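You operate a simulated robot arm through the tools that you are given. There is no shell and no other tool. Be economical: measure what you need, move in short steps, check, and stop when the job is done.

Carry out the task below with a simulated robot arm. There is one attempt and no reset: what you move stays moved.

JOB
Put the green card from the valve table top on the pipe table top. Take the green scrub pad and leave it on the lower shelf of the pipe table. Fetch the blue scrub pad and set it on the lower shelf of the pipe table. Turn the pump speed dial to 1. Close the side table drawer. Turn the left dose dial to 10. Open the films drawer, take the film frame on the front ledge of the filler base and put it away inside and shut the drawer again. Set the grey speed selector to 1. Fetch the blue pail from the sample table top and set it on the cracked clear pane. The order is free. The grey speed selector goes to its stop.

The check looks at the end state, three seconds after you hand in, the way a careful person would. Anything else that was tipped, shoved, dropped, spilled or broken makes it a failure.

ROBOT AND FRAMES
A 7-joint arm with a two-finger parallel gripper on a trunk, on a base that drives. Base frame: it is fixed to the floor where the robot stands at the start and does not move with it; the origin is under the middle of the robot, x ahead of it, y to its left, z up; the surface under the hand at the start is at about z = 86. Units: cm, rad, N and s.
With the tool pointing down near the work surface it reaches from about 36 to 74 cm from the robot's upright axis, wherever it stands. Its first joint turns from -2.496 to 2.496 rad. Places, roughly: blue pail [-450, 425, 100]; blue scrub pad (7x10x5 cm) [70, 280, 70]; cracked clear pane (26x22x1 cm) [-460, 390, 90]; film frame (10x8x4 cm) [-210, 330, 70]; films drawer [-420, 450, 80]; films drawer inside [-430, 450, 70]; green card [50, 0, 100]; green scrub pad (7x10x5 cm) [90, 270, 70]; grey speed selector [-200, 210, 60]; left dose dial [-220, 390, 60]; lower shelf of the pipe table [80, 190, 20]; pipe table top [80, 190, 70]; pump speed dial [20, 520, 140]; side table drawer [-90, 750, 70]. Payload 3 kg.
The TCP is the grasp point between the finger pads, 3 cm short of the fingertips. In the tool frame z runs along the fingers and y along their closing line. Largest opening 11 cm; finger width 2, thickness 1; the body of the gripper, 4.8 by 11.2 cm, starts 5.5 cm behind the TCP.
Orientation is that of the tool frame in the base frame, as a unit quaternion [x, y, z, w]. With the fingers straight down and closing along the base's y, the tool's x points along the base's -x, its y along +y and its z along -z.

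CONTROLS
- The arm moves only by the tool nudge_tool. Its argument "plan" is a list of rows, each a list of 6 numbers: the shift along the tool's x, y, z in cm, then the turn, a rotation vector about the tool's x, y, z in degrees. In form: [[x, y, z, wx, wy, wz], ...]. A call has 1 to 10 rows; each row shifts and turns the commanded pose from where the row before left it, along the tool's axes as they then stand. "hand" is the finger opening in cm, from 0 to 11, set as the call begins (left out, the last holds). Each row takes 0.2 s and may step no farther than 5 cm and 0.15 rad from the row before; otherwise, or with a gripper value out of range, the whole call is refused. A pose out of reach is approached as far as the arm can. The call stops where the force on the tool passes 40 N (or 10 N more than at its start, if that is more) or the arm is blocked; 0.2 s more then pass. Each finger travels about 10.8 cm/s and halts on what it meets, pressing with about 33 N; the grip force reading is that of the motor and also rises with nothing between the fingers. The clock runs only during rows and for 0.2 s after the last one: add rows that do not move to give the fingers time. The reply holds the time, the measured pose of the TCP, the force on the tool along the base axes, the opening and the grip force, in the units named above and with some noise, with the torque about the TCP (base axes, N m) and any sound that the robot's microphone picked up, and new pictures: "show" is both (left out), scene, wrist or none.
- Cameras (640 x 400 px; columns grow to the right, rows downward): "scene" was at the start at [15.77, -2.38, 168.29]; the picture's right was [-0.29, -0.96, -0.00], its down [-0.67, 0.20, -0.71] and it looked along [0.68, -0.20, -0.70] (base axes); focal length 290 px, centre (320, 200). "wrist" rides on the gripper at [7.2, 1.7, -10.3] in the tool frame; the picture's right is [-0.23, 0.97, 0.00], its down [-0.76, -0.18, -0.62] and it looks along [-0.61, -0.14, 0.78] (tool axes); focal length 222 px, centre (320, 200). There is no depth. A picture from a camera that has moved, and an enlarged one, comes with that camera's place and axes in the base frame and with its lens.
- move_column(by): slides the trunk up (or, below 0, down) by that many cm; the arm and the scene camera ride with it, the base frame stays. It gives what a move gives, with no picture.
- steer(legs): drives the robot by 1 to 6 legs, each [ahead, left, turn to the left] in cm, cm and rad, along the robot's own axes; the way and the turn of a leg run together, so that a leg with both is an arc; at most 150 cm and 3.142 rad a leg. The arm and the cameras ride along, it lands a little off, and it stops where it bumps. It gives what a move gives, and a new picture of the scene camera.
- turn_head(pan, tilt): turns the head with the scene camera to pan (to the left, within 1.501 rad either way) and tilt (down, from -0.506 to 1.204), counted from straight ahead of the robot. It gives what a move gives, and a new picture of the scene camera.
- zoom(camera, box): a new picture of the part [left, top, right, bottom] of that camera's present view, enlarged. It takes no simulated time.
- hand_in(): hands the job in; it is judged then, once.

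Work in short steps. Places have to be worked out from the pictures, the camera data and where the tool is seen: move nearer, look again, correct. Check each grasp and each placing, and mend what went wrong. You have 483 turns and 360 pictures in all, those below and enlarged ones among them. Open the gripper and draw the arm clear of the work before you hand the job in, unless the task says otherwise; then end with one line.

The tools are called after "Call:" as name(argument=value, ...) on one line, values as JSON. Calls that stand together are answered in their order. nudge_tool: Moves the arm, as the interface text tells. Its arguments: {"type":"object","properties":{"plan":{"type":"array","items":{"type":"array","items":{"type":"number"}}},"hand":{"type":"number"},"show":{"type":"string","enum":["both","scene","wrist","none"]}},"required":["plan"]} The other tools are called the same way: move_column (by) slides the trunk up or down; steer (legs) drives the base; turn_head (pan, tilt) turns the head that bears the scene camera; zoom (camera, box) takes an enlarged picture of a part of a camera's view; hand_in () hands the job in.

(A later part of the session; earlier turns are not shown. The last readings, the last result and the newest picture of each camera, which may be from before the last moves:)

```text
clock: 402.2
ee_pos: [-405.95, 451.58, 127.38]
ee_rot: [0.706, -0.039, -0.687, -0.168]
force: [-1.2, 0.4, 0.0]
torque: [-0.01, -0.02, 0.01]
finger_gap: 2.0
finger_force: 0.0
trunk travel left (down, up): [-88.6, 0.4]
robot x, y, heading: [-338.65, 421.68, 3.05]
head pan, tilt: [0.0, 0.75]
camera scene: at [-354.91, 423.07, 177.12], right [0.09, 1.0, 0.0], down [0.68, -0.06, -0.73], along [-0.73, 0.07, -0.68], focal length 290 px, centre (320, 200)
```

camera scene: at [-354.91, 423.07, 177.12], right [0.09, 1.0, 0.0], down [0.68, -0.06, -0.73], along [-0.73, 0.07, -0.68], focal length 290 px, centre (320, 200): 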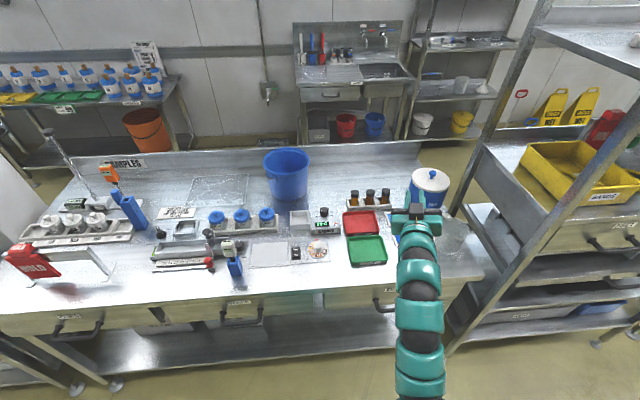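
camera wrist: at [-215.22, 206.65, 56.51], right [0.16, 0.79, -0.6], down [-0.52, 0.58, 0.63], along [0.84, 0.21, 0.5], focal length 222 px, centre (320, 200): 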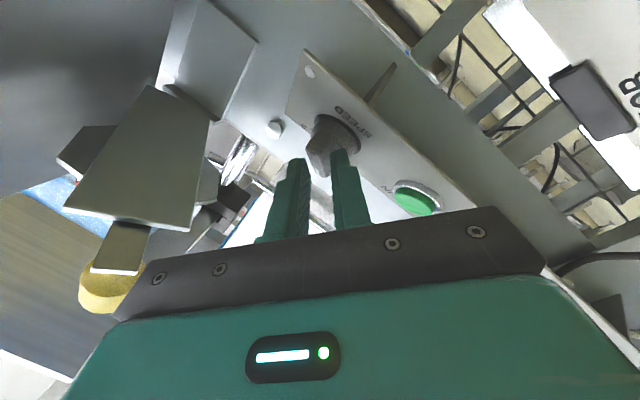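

Call:
zoom(camera="scene", box=[150, 130, 350, 270])

Call:
zoom(camera="scene", box=[140, 260, 440, 380])

```text
2.86 times, centred on (250, 200) of scene
camera zoom: at [-354.91, 423.07, 177.12], right [0.09, 1.0, 0.0], down [0.68, -0.06, -0.73], along [-0.73, 0.07, -0.68], focal length 830 px, centre (520, 200)
```

zoom: 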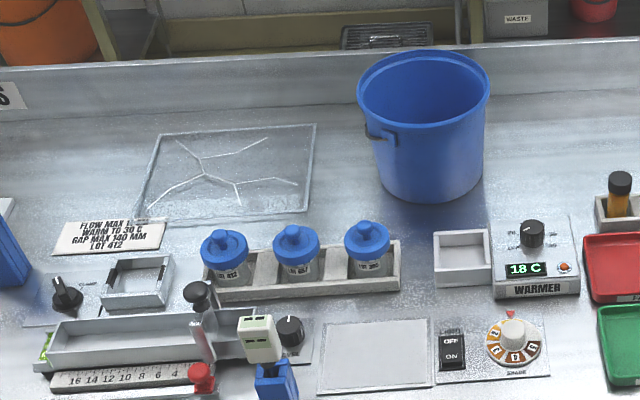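

```text
2.13 times, centred on (290, 320) of scene
camera zoom: at [-354.91, 423.07, 177.12], right [0.09, 1.0, 0.0], down [0.68, -0.06, -0.73], along [-0.73, 0.07, -0.68], focal length 620 px, centre (384, -56)
```

zoom: 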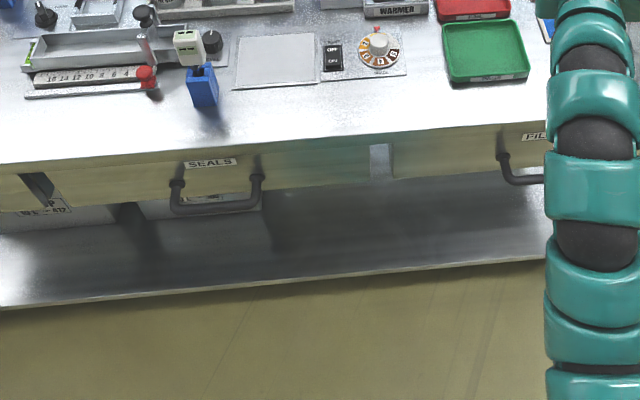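

FILMS drawer handle is near [-402,451,80]; pail centre ≈[-453,418.5], rim z≈109; pane centre ≈[-459,386]. First square the robot and tool, and bring the arm to the centre.

Call:
steer(legs=[[0, 0, 0.09]])

Call:
nudge_tool(plan=[[0, 0, -2, -5.9, 0, 0], [0, 0, -2, -5.9, 0, 0], [0, 4.5, 0, 0, 0, 0], [0, 4.5, 0, 0, 0, 0], [0, 4.5, 0, 0, 0, 0], [0, 4.5, 0, 0, 0, 0], [0, 0, 0, 0, 0, 0]], hand=4, show="scene")

```text
clock: 403.1
ee_pos: [-408.45, 445.27, 127.24]
ee_rot: [0.707, -0.006, -0.693, -0.137]
force: [0.1, -0.1, -0.9]
torque: [-0.01, 0.0, -0.01]
finger_gap: 2.01
finger_force: 0.0
trunk travel left (down, up): [-88.6, 0.4]
robot x, y, heading: [-338.44, 421.76, -3.138]
head pan, tilt: [0.0, 0.75]
camera scene: at [-355.02, 421.53, 177.11], right [0.0, 1.0, 0.0], down [0.68, 0.0, -0.73], along [-0.73, 0.0, -0.68], focal length 290 px, centre (320, 200)
```

scene: 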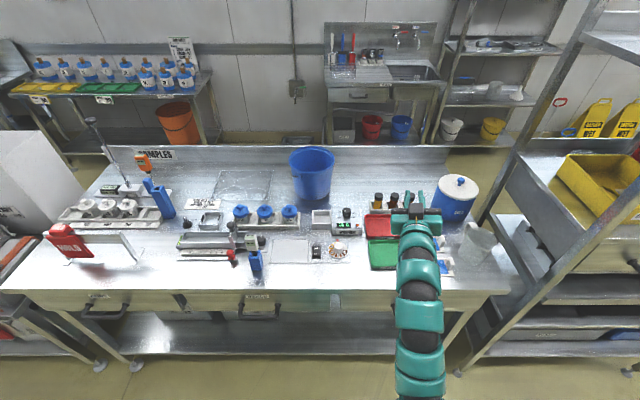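

```text
clock: 404.7
ee_pos: [-404.48, 427.1, 124.18]
ee_rot: [0.717, 0.065, -0.691, -0.063]
force: [0.0, -0.2, 0.4]
torque: [0.0, 0.01, 0.07]
finger_gap: 3.98
finger_force: 0.1
trunk travel left (down, up): [-88.6, 0.4]
robot x, y, heading: [-338.48, 421.5, -3.137]
head pan, tilt: [0.0, 0.75]
camera scene: at [-354.98, 421.69, 177.12], right [0.0, 1.0, 0.0], down [0.68, 0.0, -0.73], along [-0.73, 0.0, -0.68], focal length 290 px, centre (320, 200)
```

scene: 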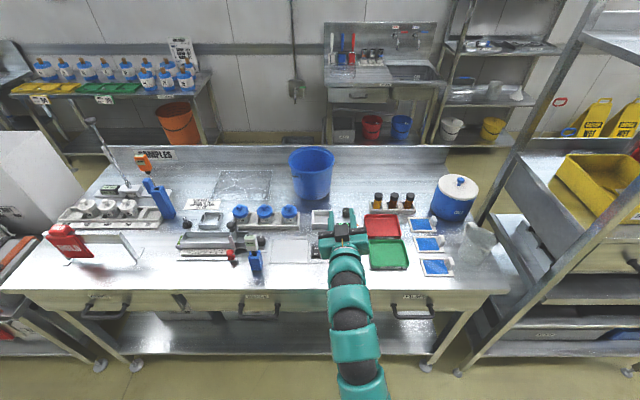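

Fix the residual roll and pitch the tool 45° down for the rim grip.

Call:
nudge_tool(plan=[[0, 0, 0, 0, 0, 5.2], [0, 0, 0, 0, 0, 5.2], [0, 0, 0, 0, 7.5, 0], [0, 0, 0, 0, 7.5, 0], [0, 0, 0, 0, 7.5, 0], [0, 0, 0, 0, 7.5, 0], [0, 0, 0, 0, 7.5, 0], [0, 0, 0, 0, 5.5, 0], [0, 0, 0, 0, 0, 0]], show="both")

```text
clock: 406.7
ee_pos: [-404.36, 427.14, 124.08]
ee_rot: [0.925, -0.001, -0.379, 0.0]
force: [-0.2, 0.0, -0.2]
torque: [0.01, -0.02, 0.02]
finger_gap: 3.99
finger_force: 0.2
trunk travel left (down, up): [-88.6, 0.4]
robot x, y, heading: [-338.98, 421.55, -3.141]
head pan, tilt: [0.0, 0.75]
camera scene: at [-354.98, 421.71, 177.11], right [0.0, 1.0, 0.0], down [0.68, 0.0, -0.73], along [-0.73, 0.0, -0.68], focal length 290 px, centre (320, 200)
camera wrist: at [-391.91, 425.25, 126.37], right [-0.16, -0.97, 0.16], down [-0.1, 0.18, 0.98], along [-0.98, 0.14, -0.13], focal length 222 px, centre (320, 200)
```

scene: 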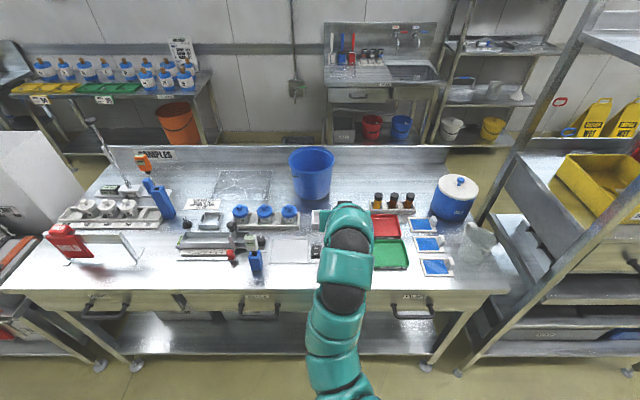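
wrist: 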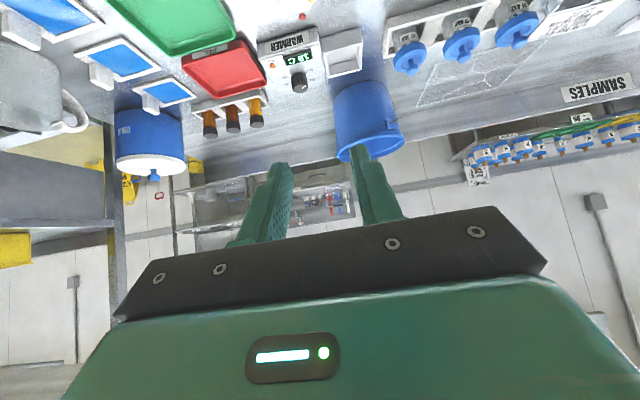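

Call:
zoom(camera="wrist", box=[310, 60, 430, 180])

Call:
zoom(camera="scene", box=[270, 130, 370, 220])

```text
3.33 times, centred on (370, 120) of wrist
camera zoom: at [-391.91, 425.25, 126.37], right [-0.16, -0.97, 0.16], down [-0.1, 0.18, 0.98], along [-0.98, 0.14, -0.13], focal length 740 px, centre (153, 467)
```

zoom: 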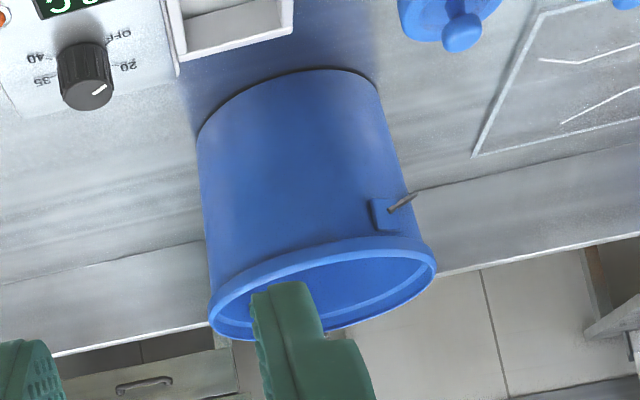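

```text
4.44 times, centred on (320, 175) of scene
camera zoom: at [-354.98, 421.71, 177.11], right [0.0, 1.0, 0.0], down [0.68, 0.0, -0.73], along [-0.73, 0.0, -0.68], focal length 1291 px, centre (320, 311)
```

zoom: 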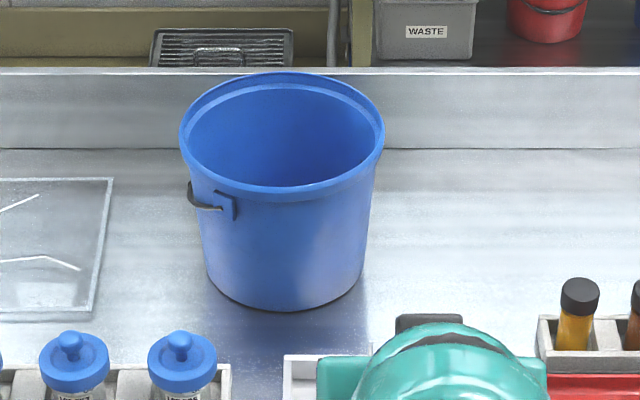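

Pail centre ≈[-456.7,418], rim z≈106, radius 10. I'll approach: robot shift +0 in y, forward 22 first (arm high above the items).

Call:
steer(legs=[[22, 0, 0]])

Call:
steer(legs=[[8, 0, 0]])

```text
clock: 408.4
ee_pos: [-425.98, 426.8, 124.22]
ee_rot: [0.924, 0.001, -0.382, 0.0]
force: [0.3, -0.1, 0.0]
torque: [0.02, -0.04, 0.01]
finger_gap: 4.02
finger_force: 0.1
trunk travel left (down, up): [-88.6, 0.4]
robot x, y, heading: [-360.14, 421.55, -3.138]
head pan, tilt: [0.0, 0.75]
camera scene: at [-376.61, 421.47, 177.1], right [0.0, 1.0, 0.0], down [0.68, 0.0, -0.73], along [-0.73, 0.0, -0.68], focal length 290 px, centre (320, 200)
```

scene: 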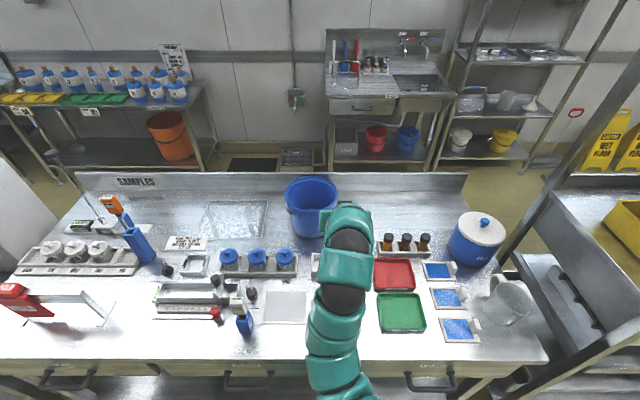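

```text
clock: 409.4
ee_pos: [-434.16, 426.69, 124.11]
ee_rot: [0.925, 0.001, -0.38, 0.001]
force: [-0.4, -1.1, 0.1]
torque: [-0.02, 0.0, 0.0]
finger_gap: 4.01
finger_force: 0.0
trunk travel left (down, up): [-88.6, 0.4]
robot x, y, heading: [-368.29, 421.65, -3.145]
head pan, tilt: [0.0, 0.75]
camera scene: at [-384.78, 421.45, 177.1], right [0.0, 1.0, 0.0], down [0.68, 0.0, -0.73], along [-0.73, 0.0, -0.68], focal length 290 px, centre (320, 200)
```

scene: 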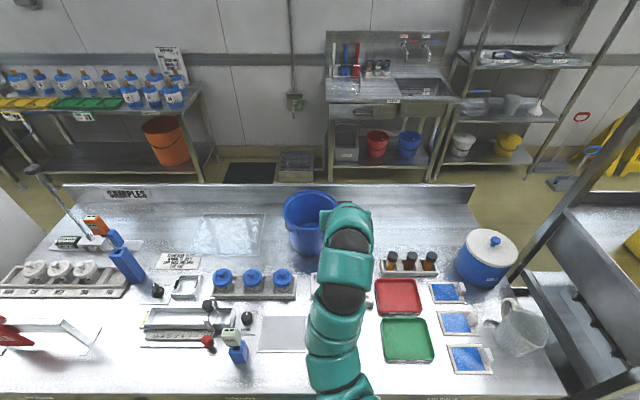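

No bump at 37 cm from the edge. Extend the arm forward 12 cm at this height.

Call:
nudge_tool(plan=[[-2.84, 0, 2.8, 0, 0, 0], [-2.84, 0, 2.8, 0, 0, 0], [-2.84, 0, 2.8, 0, 0, 0], [0, 0, 0, 0, 0, 0]], show="wrist")

```text
clock: 410.4
ee_pos: [-445.99, 426.42, 124.23]
ee_rot: [0.925, 0.0, -0.381, 0.0]
force: [-0.6, 0.7, -0.6]
torque: [-0.03, 0.02, -0.01]
finger_gap: 4.02
finger_force: 0.1
trunk travel left (down, up): [-88.6, 0.4]
robot x, y, heading: [-367.94, 421.38, -3.135]
head pan, tilt: [0.0, 0.75]
camera wrist: at [-433.46, 424.82, 126.49], right [-0.16, -0.97, 0.16], down [-0.1, 0.18, 0.98], along [-0.98, 0.14, -0.13], focal length 222 px, centre (320, 200)
```

wrist: 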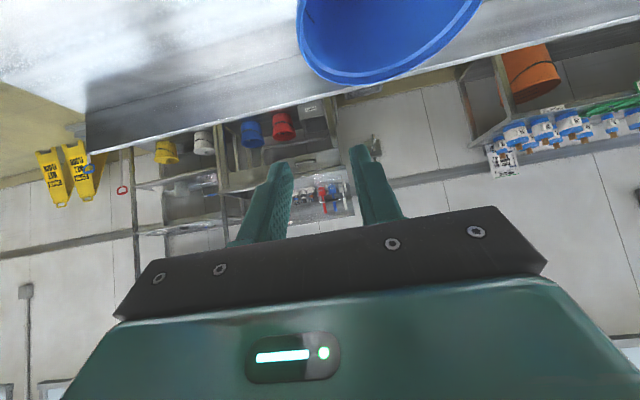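

Reach is fine so far; extend another 8 cm.

Call:
nudge_tool(plan=[[-2.1, 0, 2.1, 0, 0, 0], [-2.1, 0, 2.1, 0, 0, 0], [-1.5, 0, 1.5, 0, 0, 0], [0, 0, 0, 0, 0, 0]], show="scene")

```text
clock: 411.4
ee_pos: [-454.03, 426.45, 124.17]
ee_rot: [0.924, 0.0, -0.382, 0.0]
force: [0.2, 0.0, 0.5]
torque: [0.02, -0.04, -0.01]
finger_gap: 4.01
finger_force: 0.0
trunk travel left (down, up): [-88.6, 0.4]
robot x, y, heading: [-368.17, 421.39, -3.135]
head pan, tilt: [0.0, 0.75]
camera scene: at [-384.52, 421.44, 177.12], right [0.0, 1.0, 0.0], down [0.68, 0.0, -0.73], along [-0.73, 0.0, -0.68], focal length 290 px, centre (320, 200)
```

scene: 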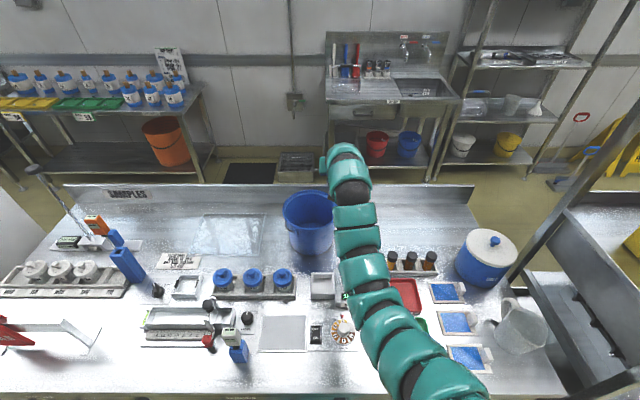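

Reach suffices. Shift +1.2 in y and lower the trunk 11 cm, then look at the rim.

Call:
nudge_tool(plan=[[0, -1.2, 0, 0, 0, 0], [0, 0, 0, 0, 0, 0]], show="none")

Call:
move_column(by=-11)

Call:
nudge_tool(plan=[[0, 0, 0, 0, 0, 0]], show="both")

```text
clock: 412.0
ee_pos: [-453.98, 427.72, 124.03]
ee_rot: [0.925, 0.001, -0.381, 0.0]
force: [-0.4, -0.1, 0.5]
torque: [0.0, -0.03, 0.0]
finger_gap: 4.03
finger_force: 0.0
trunk travel left (down, up): [-88.6, 0.4]
robot x, y, heading: [-368.17, 421.62, -3.141]
head pan, tilt: [0.0, 0.75]
```

```text
clock: 413.4
ee_pos: [-454.02, 427.8, 113.18]
ee_rot: [0.925, 0.0, -0.381, 0.0]
force: [0.1, 0.2, 0.4]
torque: [-0.01, 0.01, 0.01]
finger_gap: 3.98
finger_force: 0.0
trunk travel left (down, up): [-77.6, 11.4]
robot x, y, heading: [-368.55, 421.29, -3.135]
head pan, tilt: [0.0, 0.75]
```

```text
clock: 413.9
ee_pos: [-454.13, 427.79, 113.22]
ee_rot: [0.925, 0.001, -0.381, 0.0]
force: [0.4, 0.5, 0.0]
torque: [-0.02, 0.02, 0.01]
finger_gap: 4.02
finger_force: 0.1
trunk travel left (down, up): [-77.6, 11.4]
robot x, y, heading: [-368.03, 421.47, -3.14]
head pan, tilt: [0.0, 0.75]
camera scene: at [-384.58, 421.45, 166.12], right [0.0, 1.0, 0.0], down [0.68, 0.0, -0.73], along [-0.73, 0.0, -0.68], focal length 290 px, centre (320, 200)
camera wrist: at [-441.57, 426.01, 115.34], right [-0.16, -0.97, 0.16], down [-0.1, 0.18, 0.98], along [-0.98, 0.14, -0.13], focal length 222 px, centre (320, 200)
```

scene: 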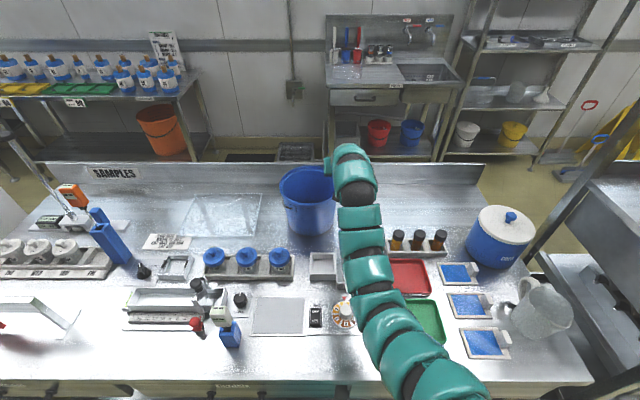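
wrist: 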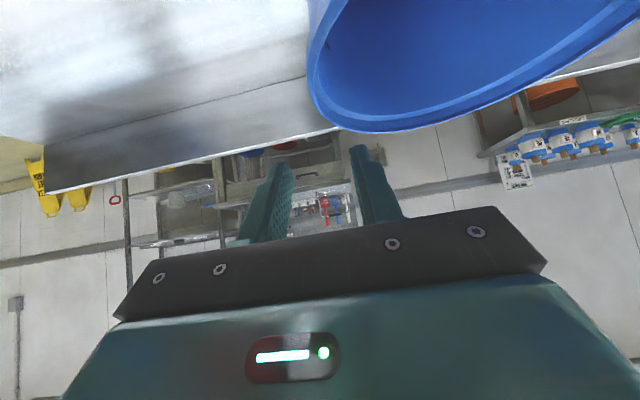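

Rim's outer edge is at y≈427.3. Shift to y≈427.1, x≈-455.5, then lower 8 cm by trunk.

Call:
nudge_tool(plan=[[-1, 0.7, 1, 0, 0, 0], [0, 0, 0, 0, 0, 0]], show="none")

Call:
move_column(by=-5.5)

Call:
nudge_tool(plan=[[0, 0, 0, 0, 0, 0]], show="both")

Call:
zoom(camera="scene", box=[270, 140, 390, 240])

```text
clock: 414.4
ee_pos: [-455.38, 427.09, 113.15]
ee_rot: [0.924, 0.0, -0.381, -0.001]
force: [-0.4, -0.9, 1.0]
torque: [0.02, 0.03, -0.03]
finger_gap: 3.99
finger_force: 0.0
trunk travel left (down, up): [-77.6, 11.4]
robot x, y, heading: [-368.15, 421.44, -3.139]
head pan, tilt: [0.0, 0.75]
```

```text
clock: 415.4
ee_pos: [-455.49, 427.06, 107.61]
ee_rot: [0.924, 0.001, -0.381, 0.001]
force: [-0.4, 0.9, -0.9]
torque: [-0.04, 0.01, 0.0]
finger_gap: 4.0
finger_force: 0.1
trunk travel left (down, up): [-72.1, 16.9]
robot x, y, heading: [-368.43, 421.41, -3.139]
head pan, tilt: [0.0, 0.75]
```

```text
clock: 415.8
ee_pos: [-455.47, 427.11, 107.5]
ee_rot: [0.925, 0.0, -0.381, 0.0]
force: [0.3, -0.8, -1.0]
torque: [0.02, 0.01, 0.0]
finger_gap: 3.99
finger_force: 0.2
trunk travel left (down, up): [-72.1, 16.9]
robot x, y, heading: [-368.23, 421.68, -3.139]
head pan, tilt: [0.0, 0.75]
camera scene: at [-384.57, 421.45, 160.62], right [0.0, 1.0, 0.0], down [0.68, 0.0, -0.73], along [-0.73, 0.0, -0.68], focal length 290 px, centre (320, 200)
camera wrist: at [-442.92, 425.35, 109.82], right [-0.16, -0.97, 0.16], down [-0.1, 0.18, 0.98], along [-0.98, 0.14, -0.13], focal length 222 px, centre (320, 200)
```

scene: 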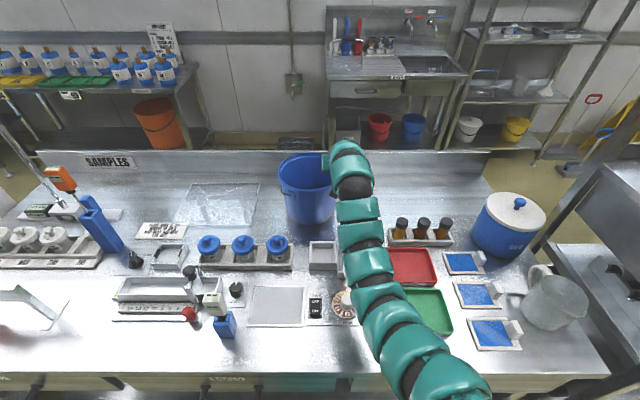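
wrist: 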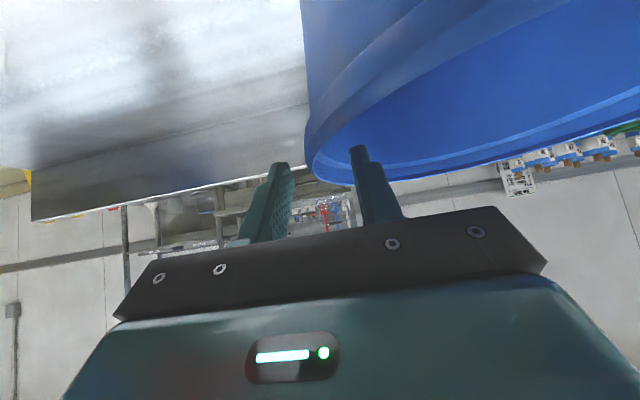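

```text
4.00 times, centred on (330, 190) of scene
camera zoom: at [-384.57, 421.45, 160.62], right [0.0, 1.0, 0.0], down [0.68, 0.0, -0.73], along [-0.73, 0.0, -0.68], focal length 1162 px, centre (280, 240)
```

zoom: 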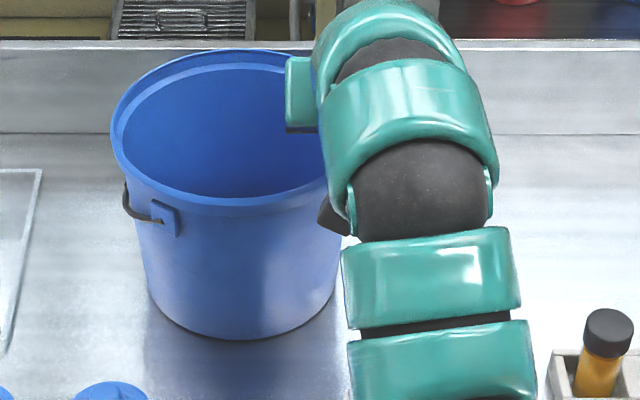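

The rim lies between the fingers. Lower 2.5 cm more.

Call:
move_column(by=-2.5)

Call:
nudge_tool(plan=[[0, 0, 0, 0, 0, 0]], show="wrist")

```text
clock: 416.5
ee_pos: [-455.34, 427.07, 105.11]
ee_rot: [0.925, 0.001, -0.381, 0.0]
force: [0.0, -0.5, 0.4]
torque: [0.03, 0.01, 0.02]
finger_gap: 4.01
finger_force: 0.1
trunk travel left (down, up): [-69.6, 19.4]
robot x, y, heading: [-368.44, 421.57, -3.139]
head pan, tilt: [0.0, 0.75]
```

```text
clock: 416.9
ee_pos: [-455.45, 426.96, 105.2]
ee_rot: [0.924, 0.001, -0.382, 0.0]
force: [-0.3, 0.6, -1.1]
torque: [-0.02, -0.01, -0.01]
finger_gap: 4.0
finger_force: 0.2
trunk travel left (down, up): [-69.6, 19.4]
robot x, y, heading: [-368.21, 421.64, -3.138]
head pan, tilt: [0.0, 0.75]
camera wrist: at [-442.92, 425.35, 107.32], right [-0.16, -0.97, 0.16], down [-0.1, 0.18, 0.98], along [-0.98, 0.14, -0.13], focal length 222 px, centre (320, 200)
```

wrist: 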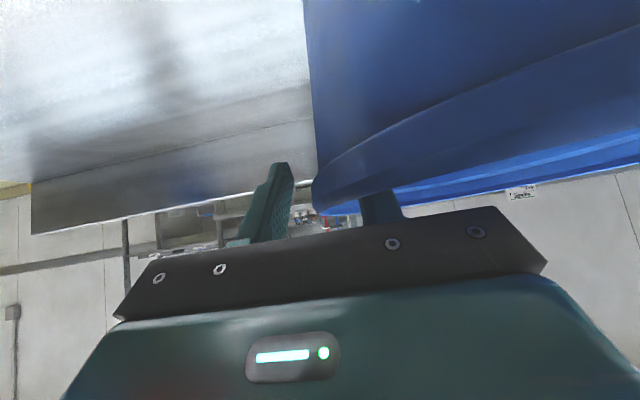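

The inner finger is inside the pail. Close on the rim.

Call:
nudge_tool(plan=[[0, 0, 0, 0, 0, 0], [0, 0, 0, 0, 0, 0], [0, 0, 0, 0, 0, 0], [0, 0, 0, 0, 0, 0]], hand=0, show="wrist")

```text
clock: 417.9
ee_pos: [-455.42, 427.15, 105.12]
ee_rot: [0.924, 0.0, -0.381, 0.0]
force: [1.6, 0.7, 4.0]
torque: [-0.64, -0.44, 0.24]
finger_gap: 1.0
finger_force: 33.2
trunk travel left (down, up): [-69.6, 19.4]
robot x, y, heading: [-367.94, 421.46, -3.135]
head pan, tilt: [0.0, 0.75]
camera wrist: at [-442.88, 425.35, 107.36], right [-0.16, -0.97, 0.16], down [-0.1, 0.18, 0.98], along [-0.98, 0.14, -0.13], focal length 222 px, centre (320, 200)
```

wrist: 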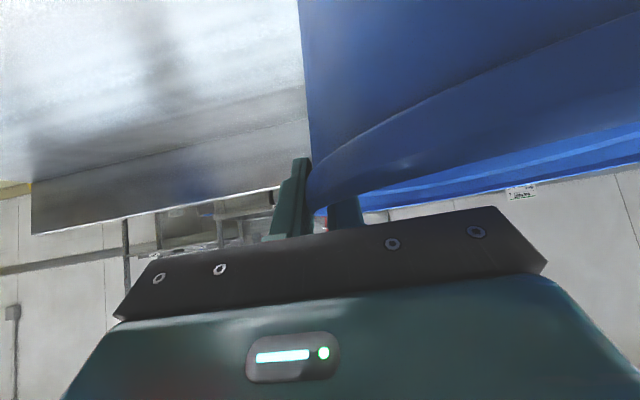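

Rim gripped (1.0 cm). Lift 2 cm and check for tilt.

Call:
move_column(by=2)

Call:
zoom(camera="scene", box=[230, 130, 410, 250])

```text
clock: 418.6
ee_pos: [-455.33, 427.19, 107.19]
ee_rot: [0.924, 0.0, -0.382, 0.0]
force: [0.6, 0.8, 0.8]
torque: [-0.06, -0.05, 0.03]
finger_gap: 0.89
finger_force: 32.8
trunk travel left (down, up): [-71.6, 17.4]
robot x, y, heading: [-368.21, 421.73, -3.143]
head pan, tilt: [0.0, 0.75]
```

```text
3.33 times, centred on (320, 190) of scene
camera zoom: at [-384.59, 421.48, 160.12], right [0.0, 1.0, 0.0], down [0.68, 0.0, -0.73], along [-0.73, 0.0, -0.68], focal length 968 px, centre (320, 233)
```

zoom: 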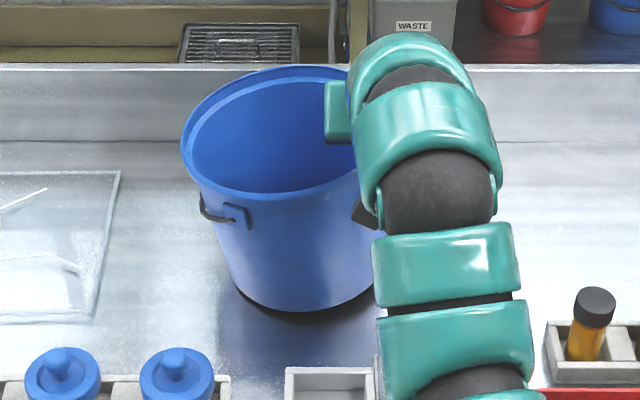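

The pail pivots in the grip (left edge still on the table); it's light. Lift 3 cm more and see how it hangs.

Call:
move_column(by=3)

Call:
zoom(camera="scene", box=[230, 130, 410, 250])

```text
clock: 419.3
ee_pos: [-455.35, 427.01, 110.05]
ee_rot: [0.925, 0.001, -0.381, 0.0]
force: [-0.2, -0.8, -1.7]
torque: [0.12, -0.01, -0.02]
finger_gap: 0.86
finger_force: 32.5
trunk travel left (down, up): [-74.6, 14.4]
robot x, y, heading: [-368.26, 421.33, -3.136]
head pan, tilt: [0.0, 0.75]
```

```text
3.33 times, centred on (320, 190) of scene
camera zoom: at [-384.64, 421.46, 163.11], right [0.0, 1.0, 0.0], down [0.68, 0.0, -0.73], along [-0.73, 0.0, -0.68], focal length 968 px, centre (320, 233)
```

zoom: 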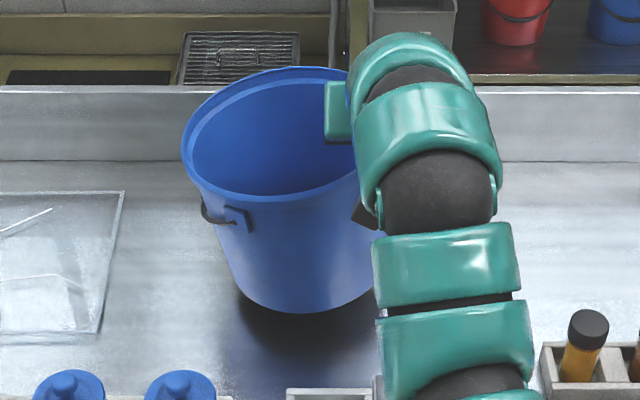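

The pail is held firmly, tilted ~8° because its tapered wall aligned with the fingers. Lift 3 more and roll the hand to level it.

Call:
move_column(by=3)

Call:
nudge_tool(plan=[[0, 0, 0, -2.8, 0, 2.8], [0, 0, 0, -2.8, 0, 2.8], [0, 0, 0, 0, 0, 0]], show="scene")

Call:
zoom(camera="scene", box=[230, 130, 410, 250])

```text
clock: 420.1
ee_pos: [-455.43, 427.17, 113.09]
ee_rot: [0.925, 0.001, -0.38, 0.001]
force: [-0.3, -0.7, -1.2]
torque: [0.15, 0.01, 0.01]
finger_gap: 0.9
finger_force: 32.2
trunk travel left (down, up): [-77.6, 11.4]
robot x, y, heading: [-368.27, 421.68, -3.136]
head pan, tilt: [0.0, 0.75]
```

```text
clock: 420.9
ee_pos: [-455.39, 427.07, 113.08]
ee_rot: [0.923, -0.027, -0.379, 0.064]
force: [-0.1, 1.0, -2.5]
torque: [0.16, -0.03, 0.01]
finger_gap: 0.85
finger_force: 32.1
trunk travel left (down, up): [-77.6, 11.4]
robot x, y, heading: [-368.44, 421.22, -3.14]
head pan, tilt: [0.0, 0.75]
camera scene: at [-384.61, 421.44, 166.11], right [0.0, 1.0, 0.0], down [0.68, 0.0, -0.73], along [-0.73, 0.0, -0.68], focal length 290 px, centre (320, 200)
```

scene: 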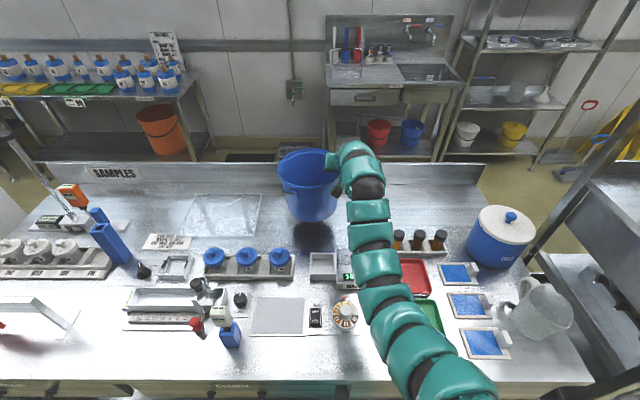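

```text
3.33 times, centred on (320, 190) of scene
camera zoom: at [-384.61, 421.44, 166.11], right [0.0, 1.0, 0.0], down [0.68, 0.0, -0.73], along [-0.73, 0.0, -0.68], focal length 968 px, centre (320, 233)
```

zoom: 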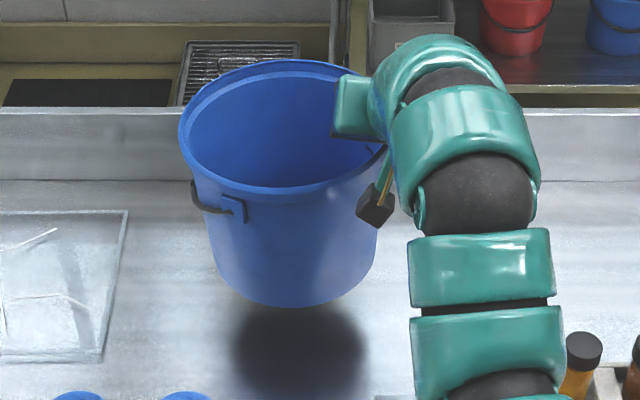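

Residual tilt ~4°; correct it, and zoom on the pane to fix its position.

Call:
nudge_tool(plan=[[0, 0, 0, -2.8, 0, 2.8], [0, 0, 0, 0, 0, 0]], show="none")

Call:
zoom(camera="scene", box=[150, 150, 350, 270])

```text
clock: 421.5
ee_pos: [-455.46, 427.08, 112.99]
ee_rot: [0.92, -0.039, -0.379, 0.096]
force: [-0.6, 0.4, -1.2]
torque: [0.17, -0.01, 0.01]
finger_gap: 0.85
finger_force: 33.3
trunk travel left (down, up): [-77.6, 11.4]
robot x, y, heading: [-368.4, 421.85, -3.134]
head pan, tilt: [0.0, 0.75]
```

```text
3.20 times, centred on (250, 210) of scene
camera zoom: at [-384.61, 421.41, 166.11], right [0.0, 1.0, 0.0], down [0.68, 0.0, -0.73], along [-0.73, 0.0, -0.68], focal length 929 px, centre (544, 168)
```

zoom: 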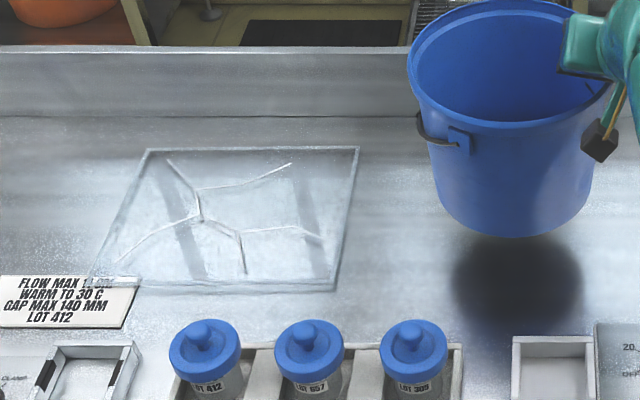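

Pane centre is [-458.3,386.2]; pail centre ≈[-454.5,418.5]. Move the base left 32.3 cm and forward 2 cm.

Call:
steer(legs=[[0, 32.3, 0], [2, 0, 0]])

Call:
nudge_tool(plan=[[0, 0, 0, 0, 0, 0]], show="wrist")

Call:
zoom(camera="scene", box=[230, 130, 410, 250])

```text
clock: 424.0
ee_pos: [-457.43, 394.54, 112.97]
ee_rot: [0.92, -0.039, -0.379, 0.096]
force: [0.2, -0.5, -1.8]
torque: [0.16, 0.03, -0.02]
finger_gap: 0.85
finger_force: 33.3
trunk travel left (down, up): [-77.6, 11.4]
robot x, y, heading: [-370.45, 389.16, -3.137]
head pan, tilt: [0.0, 0.75]
camera scene: at [-386.62, 388.98, 166.09], right [0.0, 1.0, 0.0], down [0.68, 0.0, -0.73], along [-0.73, 0.0, -0.68], focal length 290 px, centre (320, 200)
```

scene: 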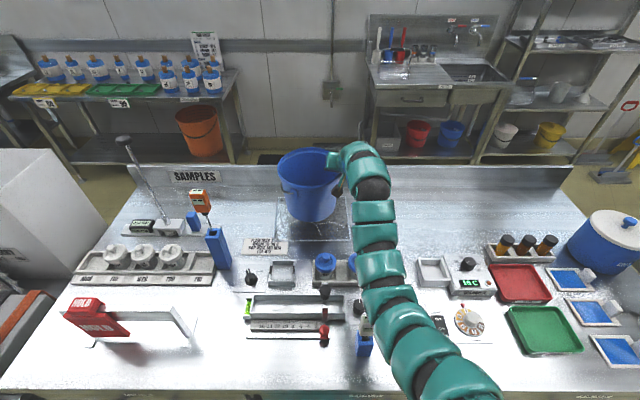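

```text
clock: 424.4
ee_pos: [-457.21, 394.73, 113.02]
ee_rot: [0.92, -0.039, -0.379, 0.096]
force: [0.2, -0.6, -2.3]
torque: [0.13, -0.01, -0.01]
finger_gap: 0.84
finger_force: 32.8
trunk travel left (down, up): [-77.6, 11.4]
robot x, y, heading: [-369.78, 389.13, -3.137]
head pan, tilt: [0.0, 0.75]
camera wrist: at [-444.78, 393.41, 115.55], right [-0.16, -0.92, 0.36], down [-0.1, 0.38, 0.92], along [-0.98, 0.11, -0.16], focal length 222 px, centre (320, 200)
```

wrist: 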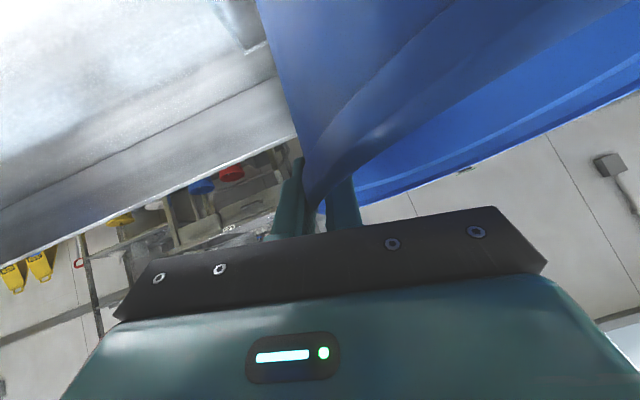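

```text
3.33 times, centred on (320, 190) of scene
camera zoom: at [-386.45, 389.0, 166.11], right [0.0, 1.0, 0.0], down [0.68, 0.0, -0.73], along [-0.73, 0.0, -0.68], focal length 968 px, centre (320, 233)
```

zoom: 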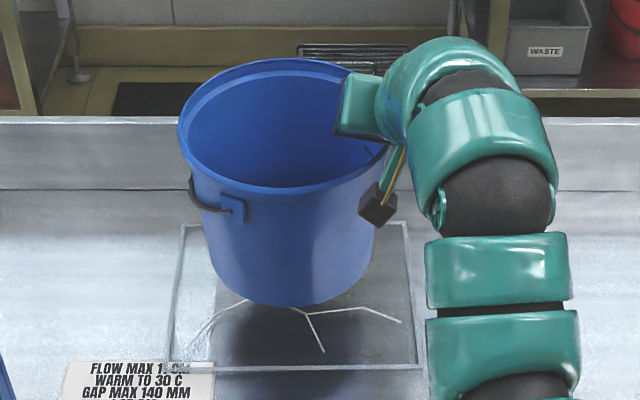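

The pail is above the pane but its base is ~4 cm too near the front. Extend the arm 4 cm.

Call:
nudge_tool(plan=[[-1.42, 0, 1.41, 0, 0, 0], [-1.42, 0, 1.41, 0, 0, 0], [0, 0, 0, 0, 0, 0]], show="none")

Call:
zoom(camera="scene", box=[230, 130, 410, 250])

```text
clock: 425.2
ee_pos: [-461.29, 394.7, 113.05]
ee_rot: [0.92, -0.039, -0.378, 0.096]
force: [0.5, 0.0, -1.5]
torque: [0.19, 0.02, 0.0]
finger_gap: 0.82
finger_force: 33.0
trunk travel left (down, up): [-77.6, 11.4]
robot x, y, heading: [-370.2, 389.04, -3.14]
head pan, tilt: [0.0, 0.75]
```

```text
3.33 times, centred on (320, 190) of scene
camera zoom: at [-386.41, 389.0, 166.12], right [0.0, 1.0, 0.0], down [0.68, 0.0, -0.73], along [-0.73, 0.0, -0.68], focal length 968 px, centre (320, 233)
```

zoom: 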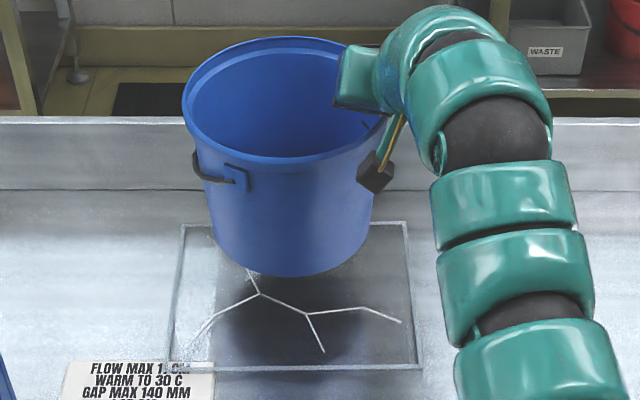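

Well positioned. Lower 5 cm and check.

Call:
move_column(by=-5)

Call:
zoom(camera="scene", box=[230, 130, 410, 250])

```text
clock: 426.1
ee_pos: [-461.42, 394.58, 107.99]
ee_rot: [0.92, -0.039, -0.379, 0.096]
force: [0.7, -0.4, -2.5]
torque: [0.16, -0.01, 0.0]
finger_gap: 0.85
finger_force: 32.7
trunk travel left (down, up): [-72.6, 16.4]
robot x, y, heading: [-370.01, 388.95, -3.137]
head pan, tilt: [0.0, 0.75]
```

```text
3.33 times, centred on (320, 190) of scene
camera zoom: at [-386.41, 389.0, 161.11], right [0.0, 1.0, 0.0], down [0.68, 0.0, -0.73], along [-0.73, 0.0, -0.68], focal length 968 px, centre (320, 233)
```

zoom: 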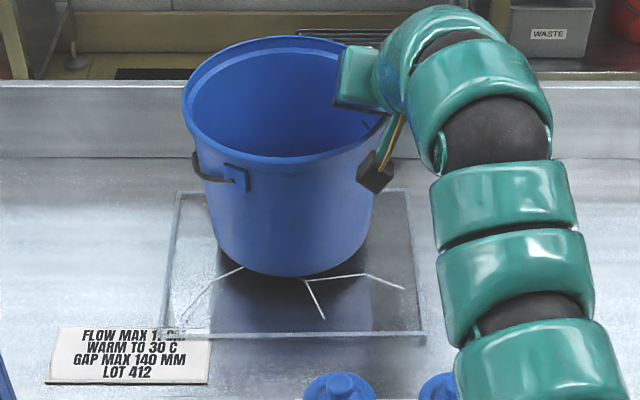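

About 2 cm remain. Lower gently with the arm.

Call:
nudge_tool(plan=[[0.35, -0.1, 0.35, 0, 0, 0], [0.35, -0.1, 0.35, 0, 0, 0], [0, 0, 0, 0, 0, 0]], show="none")

Call:
nudge_tool(plan=[[0.2, -0.06, 0.2, 0, 0, 0], [0, 0, 0, 0, 0, 0]], show="none")

Call:
zoom(camera="scene", box=[260, 160, 380, 240])

```text
clock: 426.9
ee_pos: [-461.27, 394.62, 107.05]
ee_rot: [0.92, -0.039, -0.379, 0.095]
force: [0.6, -0.1, -1.3]
torque: [0.16, 0.04, -0.01]
finger_gap: 0.82
finger_force: 33.4
trunk travel left (down, up): [-72.6, 16.4]
robot x, y, heading: [-370.07, 388.74, -3.143]
head pan, tilt: [0.0, 0.75]
```

```text
clock: 427.6
ee_pos: [-461.3, 394.61, 106.64]
ee_rot: [0.92, -0.039, -0.379, 0.096]
force: [0.0, 0.4, -1.5]
torque: [0.12, -0.01, 0.01]
finger_gap: 0.82
finger_force: 32.5
trunk travel left (down, up): [-72.6, 16.4]
robot x, y, heading: [-370.13, 389.05, -3.137]
head pan, tilt: [0.0, 0.75]
```

```text
5.00 times, centred on (320, 200) of scene
camera zoom: at [-386.43, 389.0, 161.11], right [0.0, 1.0, 0.0], down [0.68, 0.0, -0.73], along [-0.73, 0.0, -0.68], focal length 1452 px, centre (320, 200)
```

zoom: 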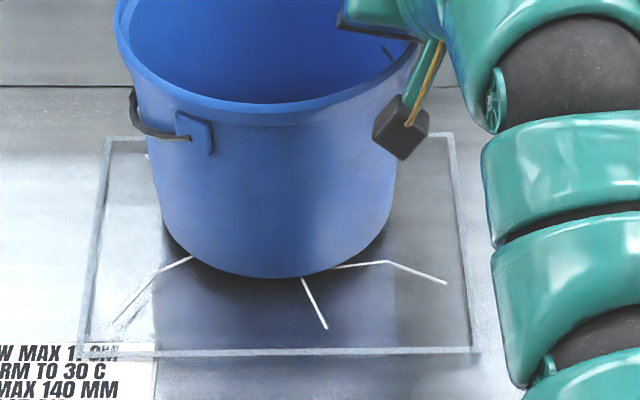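

Nearly down. Continue in 0.2 cm steps checking force.

Call:
nudge_tool(plan=[[0.14, -0.04, 0.14, 0, 0, 0], [0, 0, 0, 0, 0, 0]], show="none")

Call:
nudge_tool(plan=[[0.14, -0.04, 0.14, 0, 0, 0], [0, 0, 0, 0, 0, 0]], show="none")

Call:
zoom(camera="scene", box=[260, 160, 380, 240])

```text
clock: 428.1
ee_pos: [-461.36, 394.73, 106.46]
ee_rot: [0.92, -0.039, -0.378, 0.096]
force: [-0.3, 0.7, -1.6]
torque: [0.14, -0.01, 0.02]
finger_gap: 0.81
finger_force: 33.2
trunk travel left (down, up): [-72.6, 16.4]
robot x, y, heading: [-370.04, 389.07, -3.135]
head pan, tilt: [0.0, 0.75]
```

```text
clock: 428.8
ee_pos: [-461.32, 394.52, 106.37]
ee_rot: [0.92, -0.039, -0.378, 0.096]
force: [-0.1, 0.1, -1.0]
torque: [0.18, 0.03, 0.01]
finger_gap: 0.83
finger_force: 33.1
trunk travel left (down, up): [-72.6, 16.4]
robot x, y, heading: [-369.65, 389.12, -3.141]
head pan, tilt: [0.0, 0.75]
```

```text
5.00 times, centred on (320, 200) of scene
camera zoom: at [-386.44, 389.0, 161.11], right [0.0, 1.0, 0.0], down [0.68, 0.0, -0.73], along [-0.73, 0.0, -0.68], focal length 1452 px, centre (320, 200)
```

zoom: 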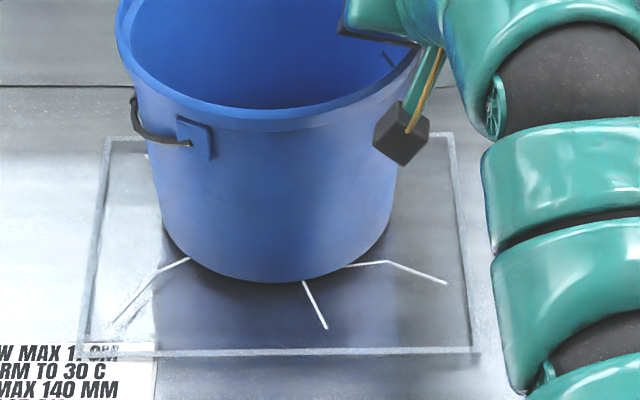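

Call:
nudge_tool(plan=[[0.14, -0.04, 0.14, 0, 0, 0], [0, 0, 0, 0, 0, 0]], show="none")

Call:
nudge_tool(plan=[[0.14, -0.04, 0.14, 0, 0, 0], [0, 0, 0, 0, 0, 0]], show="none")

Call:
nudge_tool(plan=[[0.14, -0.04, 0.14, 0, 0, 0], [0, 0, 0, 0, 0, 0]], show="none")

```text
clock: 429.4
ee_pos: [-461.24, 394.57, 106.12]
ee_rot: [0.92, -0.039, -0.379, 0.096]
force: [-0.5, 0.9, 1.4]
torque: [-0.01, -0.27, 0.09]
finger_gap: 0.79
finger_force: 33.1
trunk travel left (down, up): [-72.6, 16.4]
robot x, y, heading: [-370.4, 389.11, -3.137]
head pan, tilt: [0.0, 0.75]
```

```text
clock: 429.9
ee_pos: [-461.39, 394.77, 106.0]
ee_rot: [0.92, -0.04, -0.379, 0.095]
force: [-0.5, 2.9, 7.1]
torque: [-0.04, -0.56, 0.17]
finger_gap: 0.81
finger_force: 33.3
trunk travel left (down, up): [-72.6, 16.4]
robot x, y, heading: [-369.94, 389.12, -3.141]
head pan, tilt: [0.0, 0.75]
```

```text
clock: 430.6
ee_pos: [-461.34, 394.78, 105.93]
ee_rot: [0.919, -0.04, -0.38, 0.095]
force: [-2.0, 6.0, 15.3]
torque: [-0.12, -0.9, 0.28]
finger_gap: 0.8
finger_force: 33.5
trunk travel left (down, up): [-72.6, 16.4]
robot x, y, heading: [-369.96, 389.31, -3.138]
head pan, tilt: [0.0, 0.75]
```

Contact; relieve the pressure right away and open the fingers.

Call:
nudge_tool(plan=[[-0.2, 0.05, -0.2, 0, 0, 0], [0, 0, 0, 0, 0, 0]], show="none")

Call:
nudge_tool(plan=[[0, 0, 0, 0, 0, 0], [0, 0, 0, 0, 0, 0], [0, 0, 0, 0, 0, 0]], hand=3, show="wrist")

Call:
zoom(camera="scene", box=[230, 130, 410, 250])

```text
clock: 431.1
ee_pos: [-461.29, 394.67, 105.97]
ee_rot: [0.92, -0.039, -0.378, 0.096]
force: [-0.3, 1.2, 4.6]
torque: [0.05, -0.35, 0.09]
finger_gap: 0.82
finger_force: 33.2
trunk travel left (down, up): [-72.6, 16.4]
robot x, y, heading: [-369.76, 389.41, -3.136]
head pan, tilt: [0.0, 0.75]
```

```text
clock: 431.9
ee_pos: [-461.28, 394.66, 105.96]
ee_rot: [0.92, -0.039, -0.378, 0.096]
force: [0.1, -0.8, 0.0]
torque: [0.02, 0.01, -0.01]
finger_gap: 3.02
finger_force: 0.1
trunk travel left (down, up): [-72.6, 16.4]
robot x, y, heading: [-369.87, 389.19, -3.137]
head pan, tilt: [0.0, 0.75]
camera wrist: at [-448.85, 393.31, 108.48], right [-0.16, -0.92, 0.36], down [-0.1, 0.38, 0.92], along [-0.98, 0.11, -0.15], focal length 222 px, centre (320, 200)
```

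wrist: 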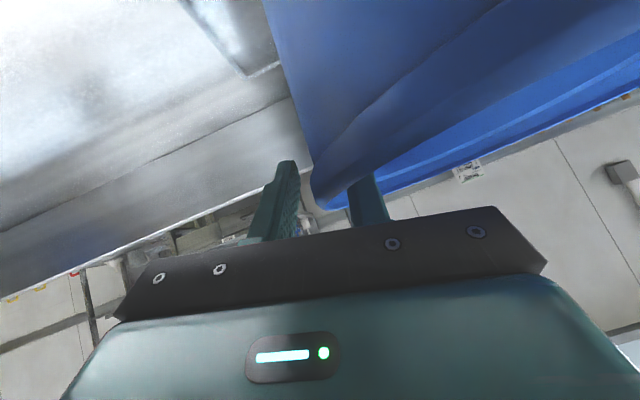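

```text
3.33 times, centred on (320, 190) of scene
camera zoom: at [-386.4, 389.01, 161.12], right [0.0, 1.0, 0.0], down [0.68, 0.0, -0.73], along [-0.73, 0.0, -0.68], focal length 968 px, centre (320, 233)
```

zoom: 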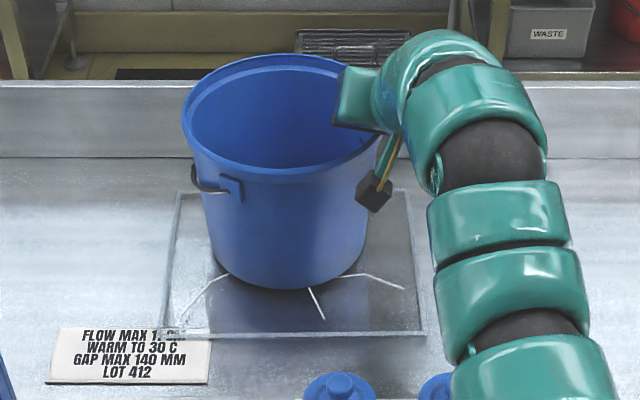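

The pail stands on the pane. Raise the hand straight up out of the rim.

Call:
move_column(by=4)

Call:
move_column(by=11)

Call:
zoom(camera="scene", box=[200, 130, 420, 270])

```text
clock: 432.8
ee_pos: [-461.43, 394.65, 110.04]
ee_rot: [0.92, -0.039, -0.378, 0.096]
force: [-0.3, 0.0, -0.3]
torque: [-0.04, 0.0, 0.0]
finger_gap: 3.01
finger_force: 0.0
trunk travel left (down, up): [-76.6, 12.4]
robot x, y, heading: [-370.37, 388.76, -3.139]
head pan, tilt: [0.0, 0.75]
```

```text
clock: 434.2
ee_pos: [-461.3, 394.63, 120.96]
ee_rot: [0.92, -0.039, -0.378, 0.097]
force: [-0.1, -0.2, 0.8]
torque: [0.02, 0.02, 0.0]
finger_gap: 3.02
finger_force: 0.0
trunk travel left (down, up): [-87.6, 1.4]
robot x, y, heading: [-370.08, 389.04, -3.138]
head pan, tilt: [0.0, 0.75]
```

```text
2.86 times, centred on (310, 200) of scene
camera zoom: at [-386.43, 389.01, 176.11], right [0.0, 1.0, 0.0], down [0.68, 0.0, -0.73], along [-0.73, 0.0, -0.68], focal length 830 px, centre (349, 200)
```

zoom: 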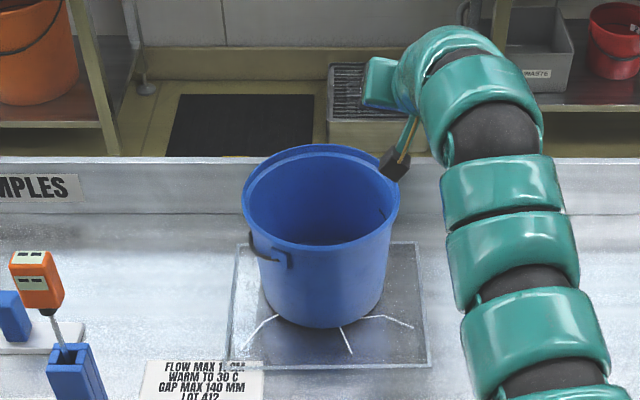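

Pail is on the pane. Back off, then restore the tool: undo the roll and pitch it to horizontal.

Call:
steer(legs=[[-36, 0, 0]])

Call:
nudge_tool(plan=[[0, 0, 0, 4.2, 0, -4.2], [0, 0, 0, 4.2, 0, -4.2], [0, 0, 0, 0, -7.5, 0], [0, 0, 0, 0, -7.5, 0], [0, 0, 0, 0, -7.5, 0], [0, 0, 0, 0, -7.5, 0], [0, 0, 0, 0, -7.5, 0], [0, 0, 0, 0, -7.8, 0], [0, 0, 0, 0, 0, 0]], show="scene")

```text
clock: 436.5
ee_pos: [-425.12, 394.71, 121.0]
ee_rot: [0.92, -0.039, -0.379, 0.096]
force: [0.5, -0.1, 0.8]
torque: [-0.01, -0.05, -0.04]
finger_gap: 2.99
finger_force: 0.0
trunk travel left (down, up): [-87.6, 1.4]
robot x, y, heading: [-333.81, 389.24, -3.139]
head pan, tilt: [0.0, 0.75]
camera scene: at [-350.19, 389.15, 176.13], right [0.0, 1.0, 0.0], down [0.68, 0.0, -0.73], along [-0.73, 0.0, -0.68], focal length 290 px, centre (320, 200)
```

scene: 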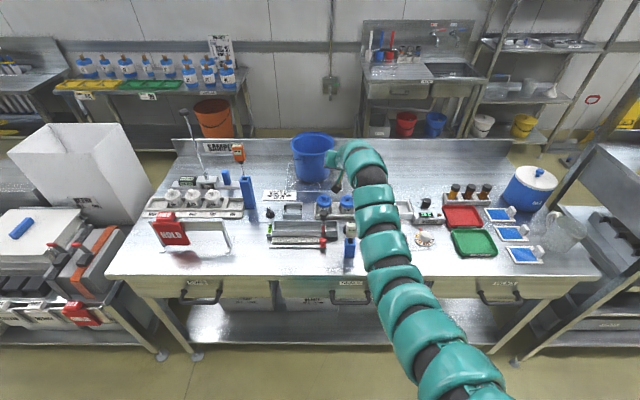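

```text
clock: 438.5
ee_pos: [-425.15, 394.8, 120.89]
ee_rot: [-0.706, 0.0, 0.708, 0.0]
force: [-0.8, -0.5, -0.8]
torque: [-0.04, -0.02, 0.0]
finger_gap: 3.0
finger_force: 0.1
trunk travel left (down, up): [-87.6, 1.4]
robot x, y, heading: [-333.95, 389.08, -3.139]
head pan, tilt: [0.0, 0.75]
camera scene: at [-350.26, 389.15, 176.12], right [0.0, 1.0, 0.0], down [0.68, 0.0, -0.73], along [-0.73, 0.0, -0.68], focal length 290 px, centre (320, 200)
```

scene: 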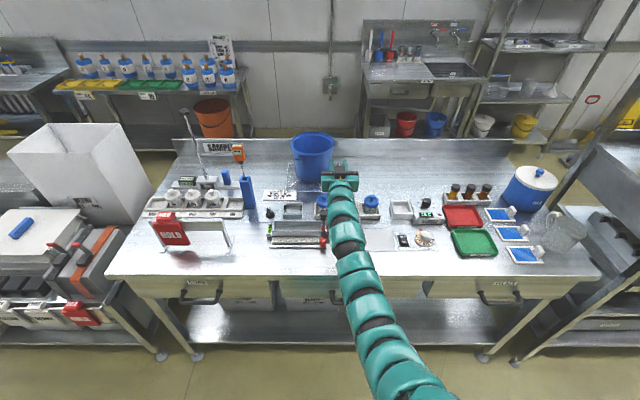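

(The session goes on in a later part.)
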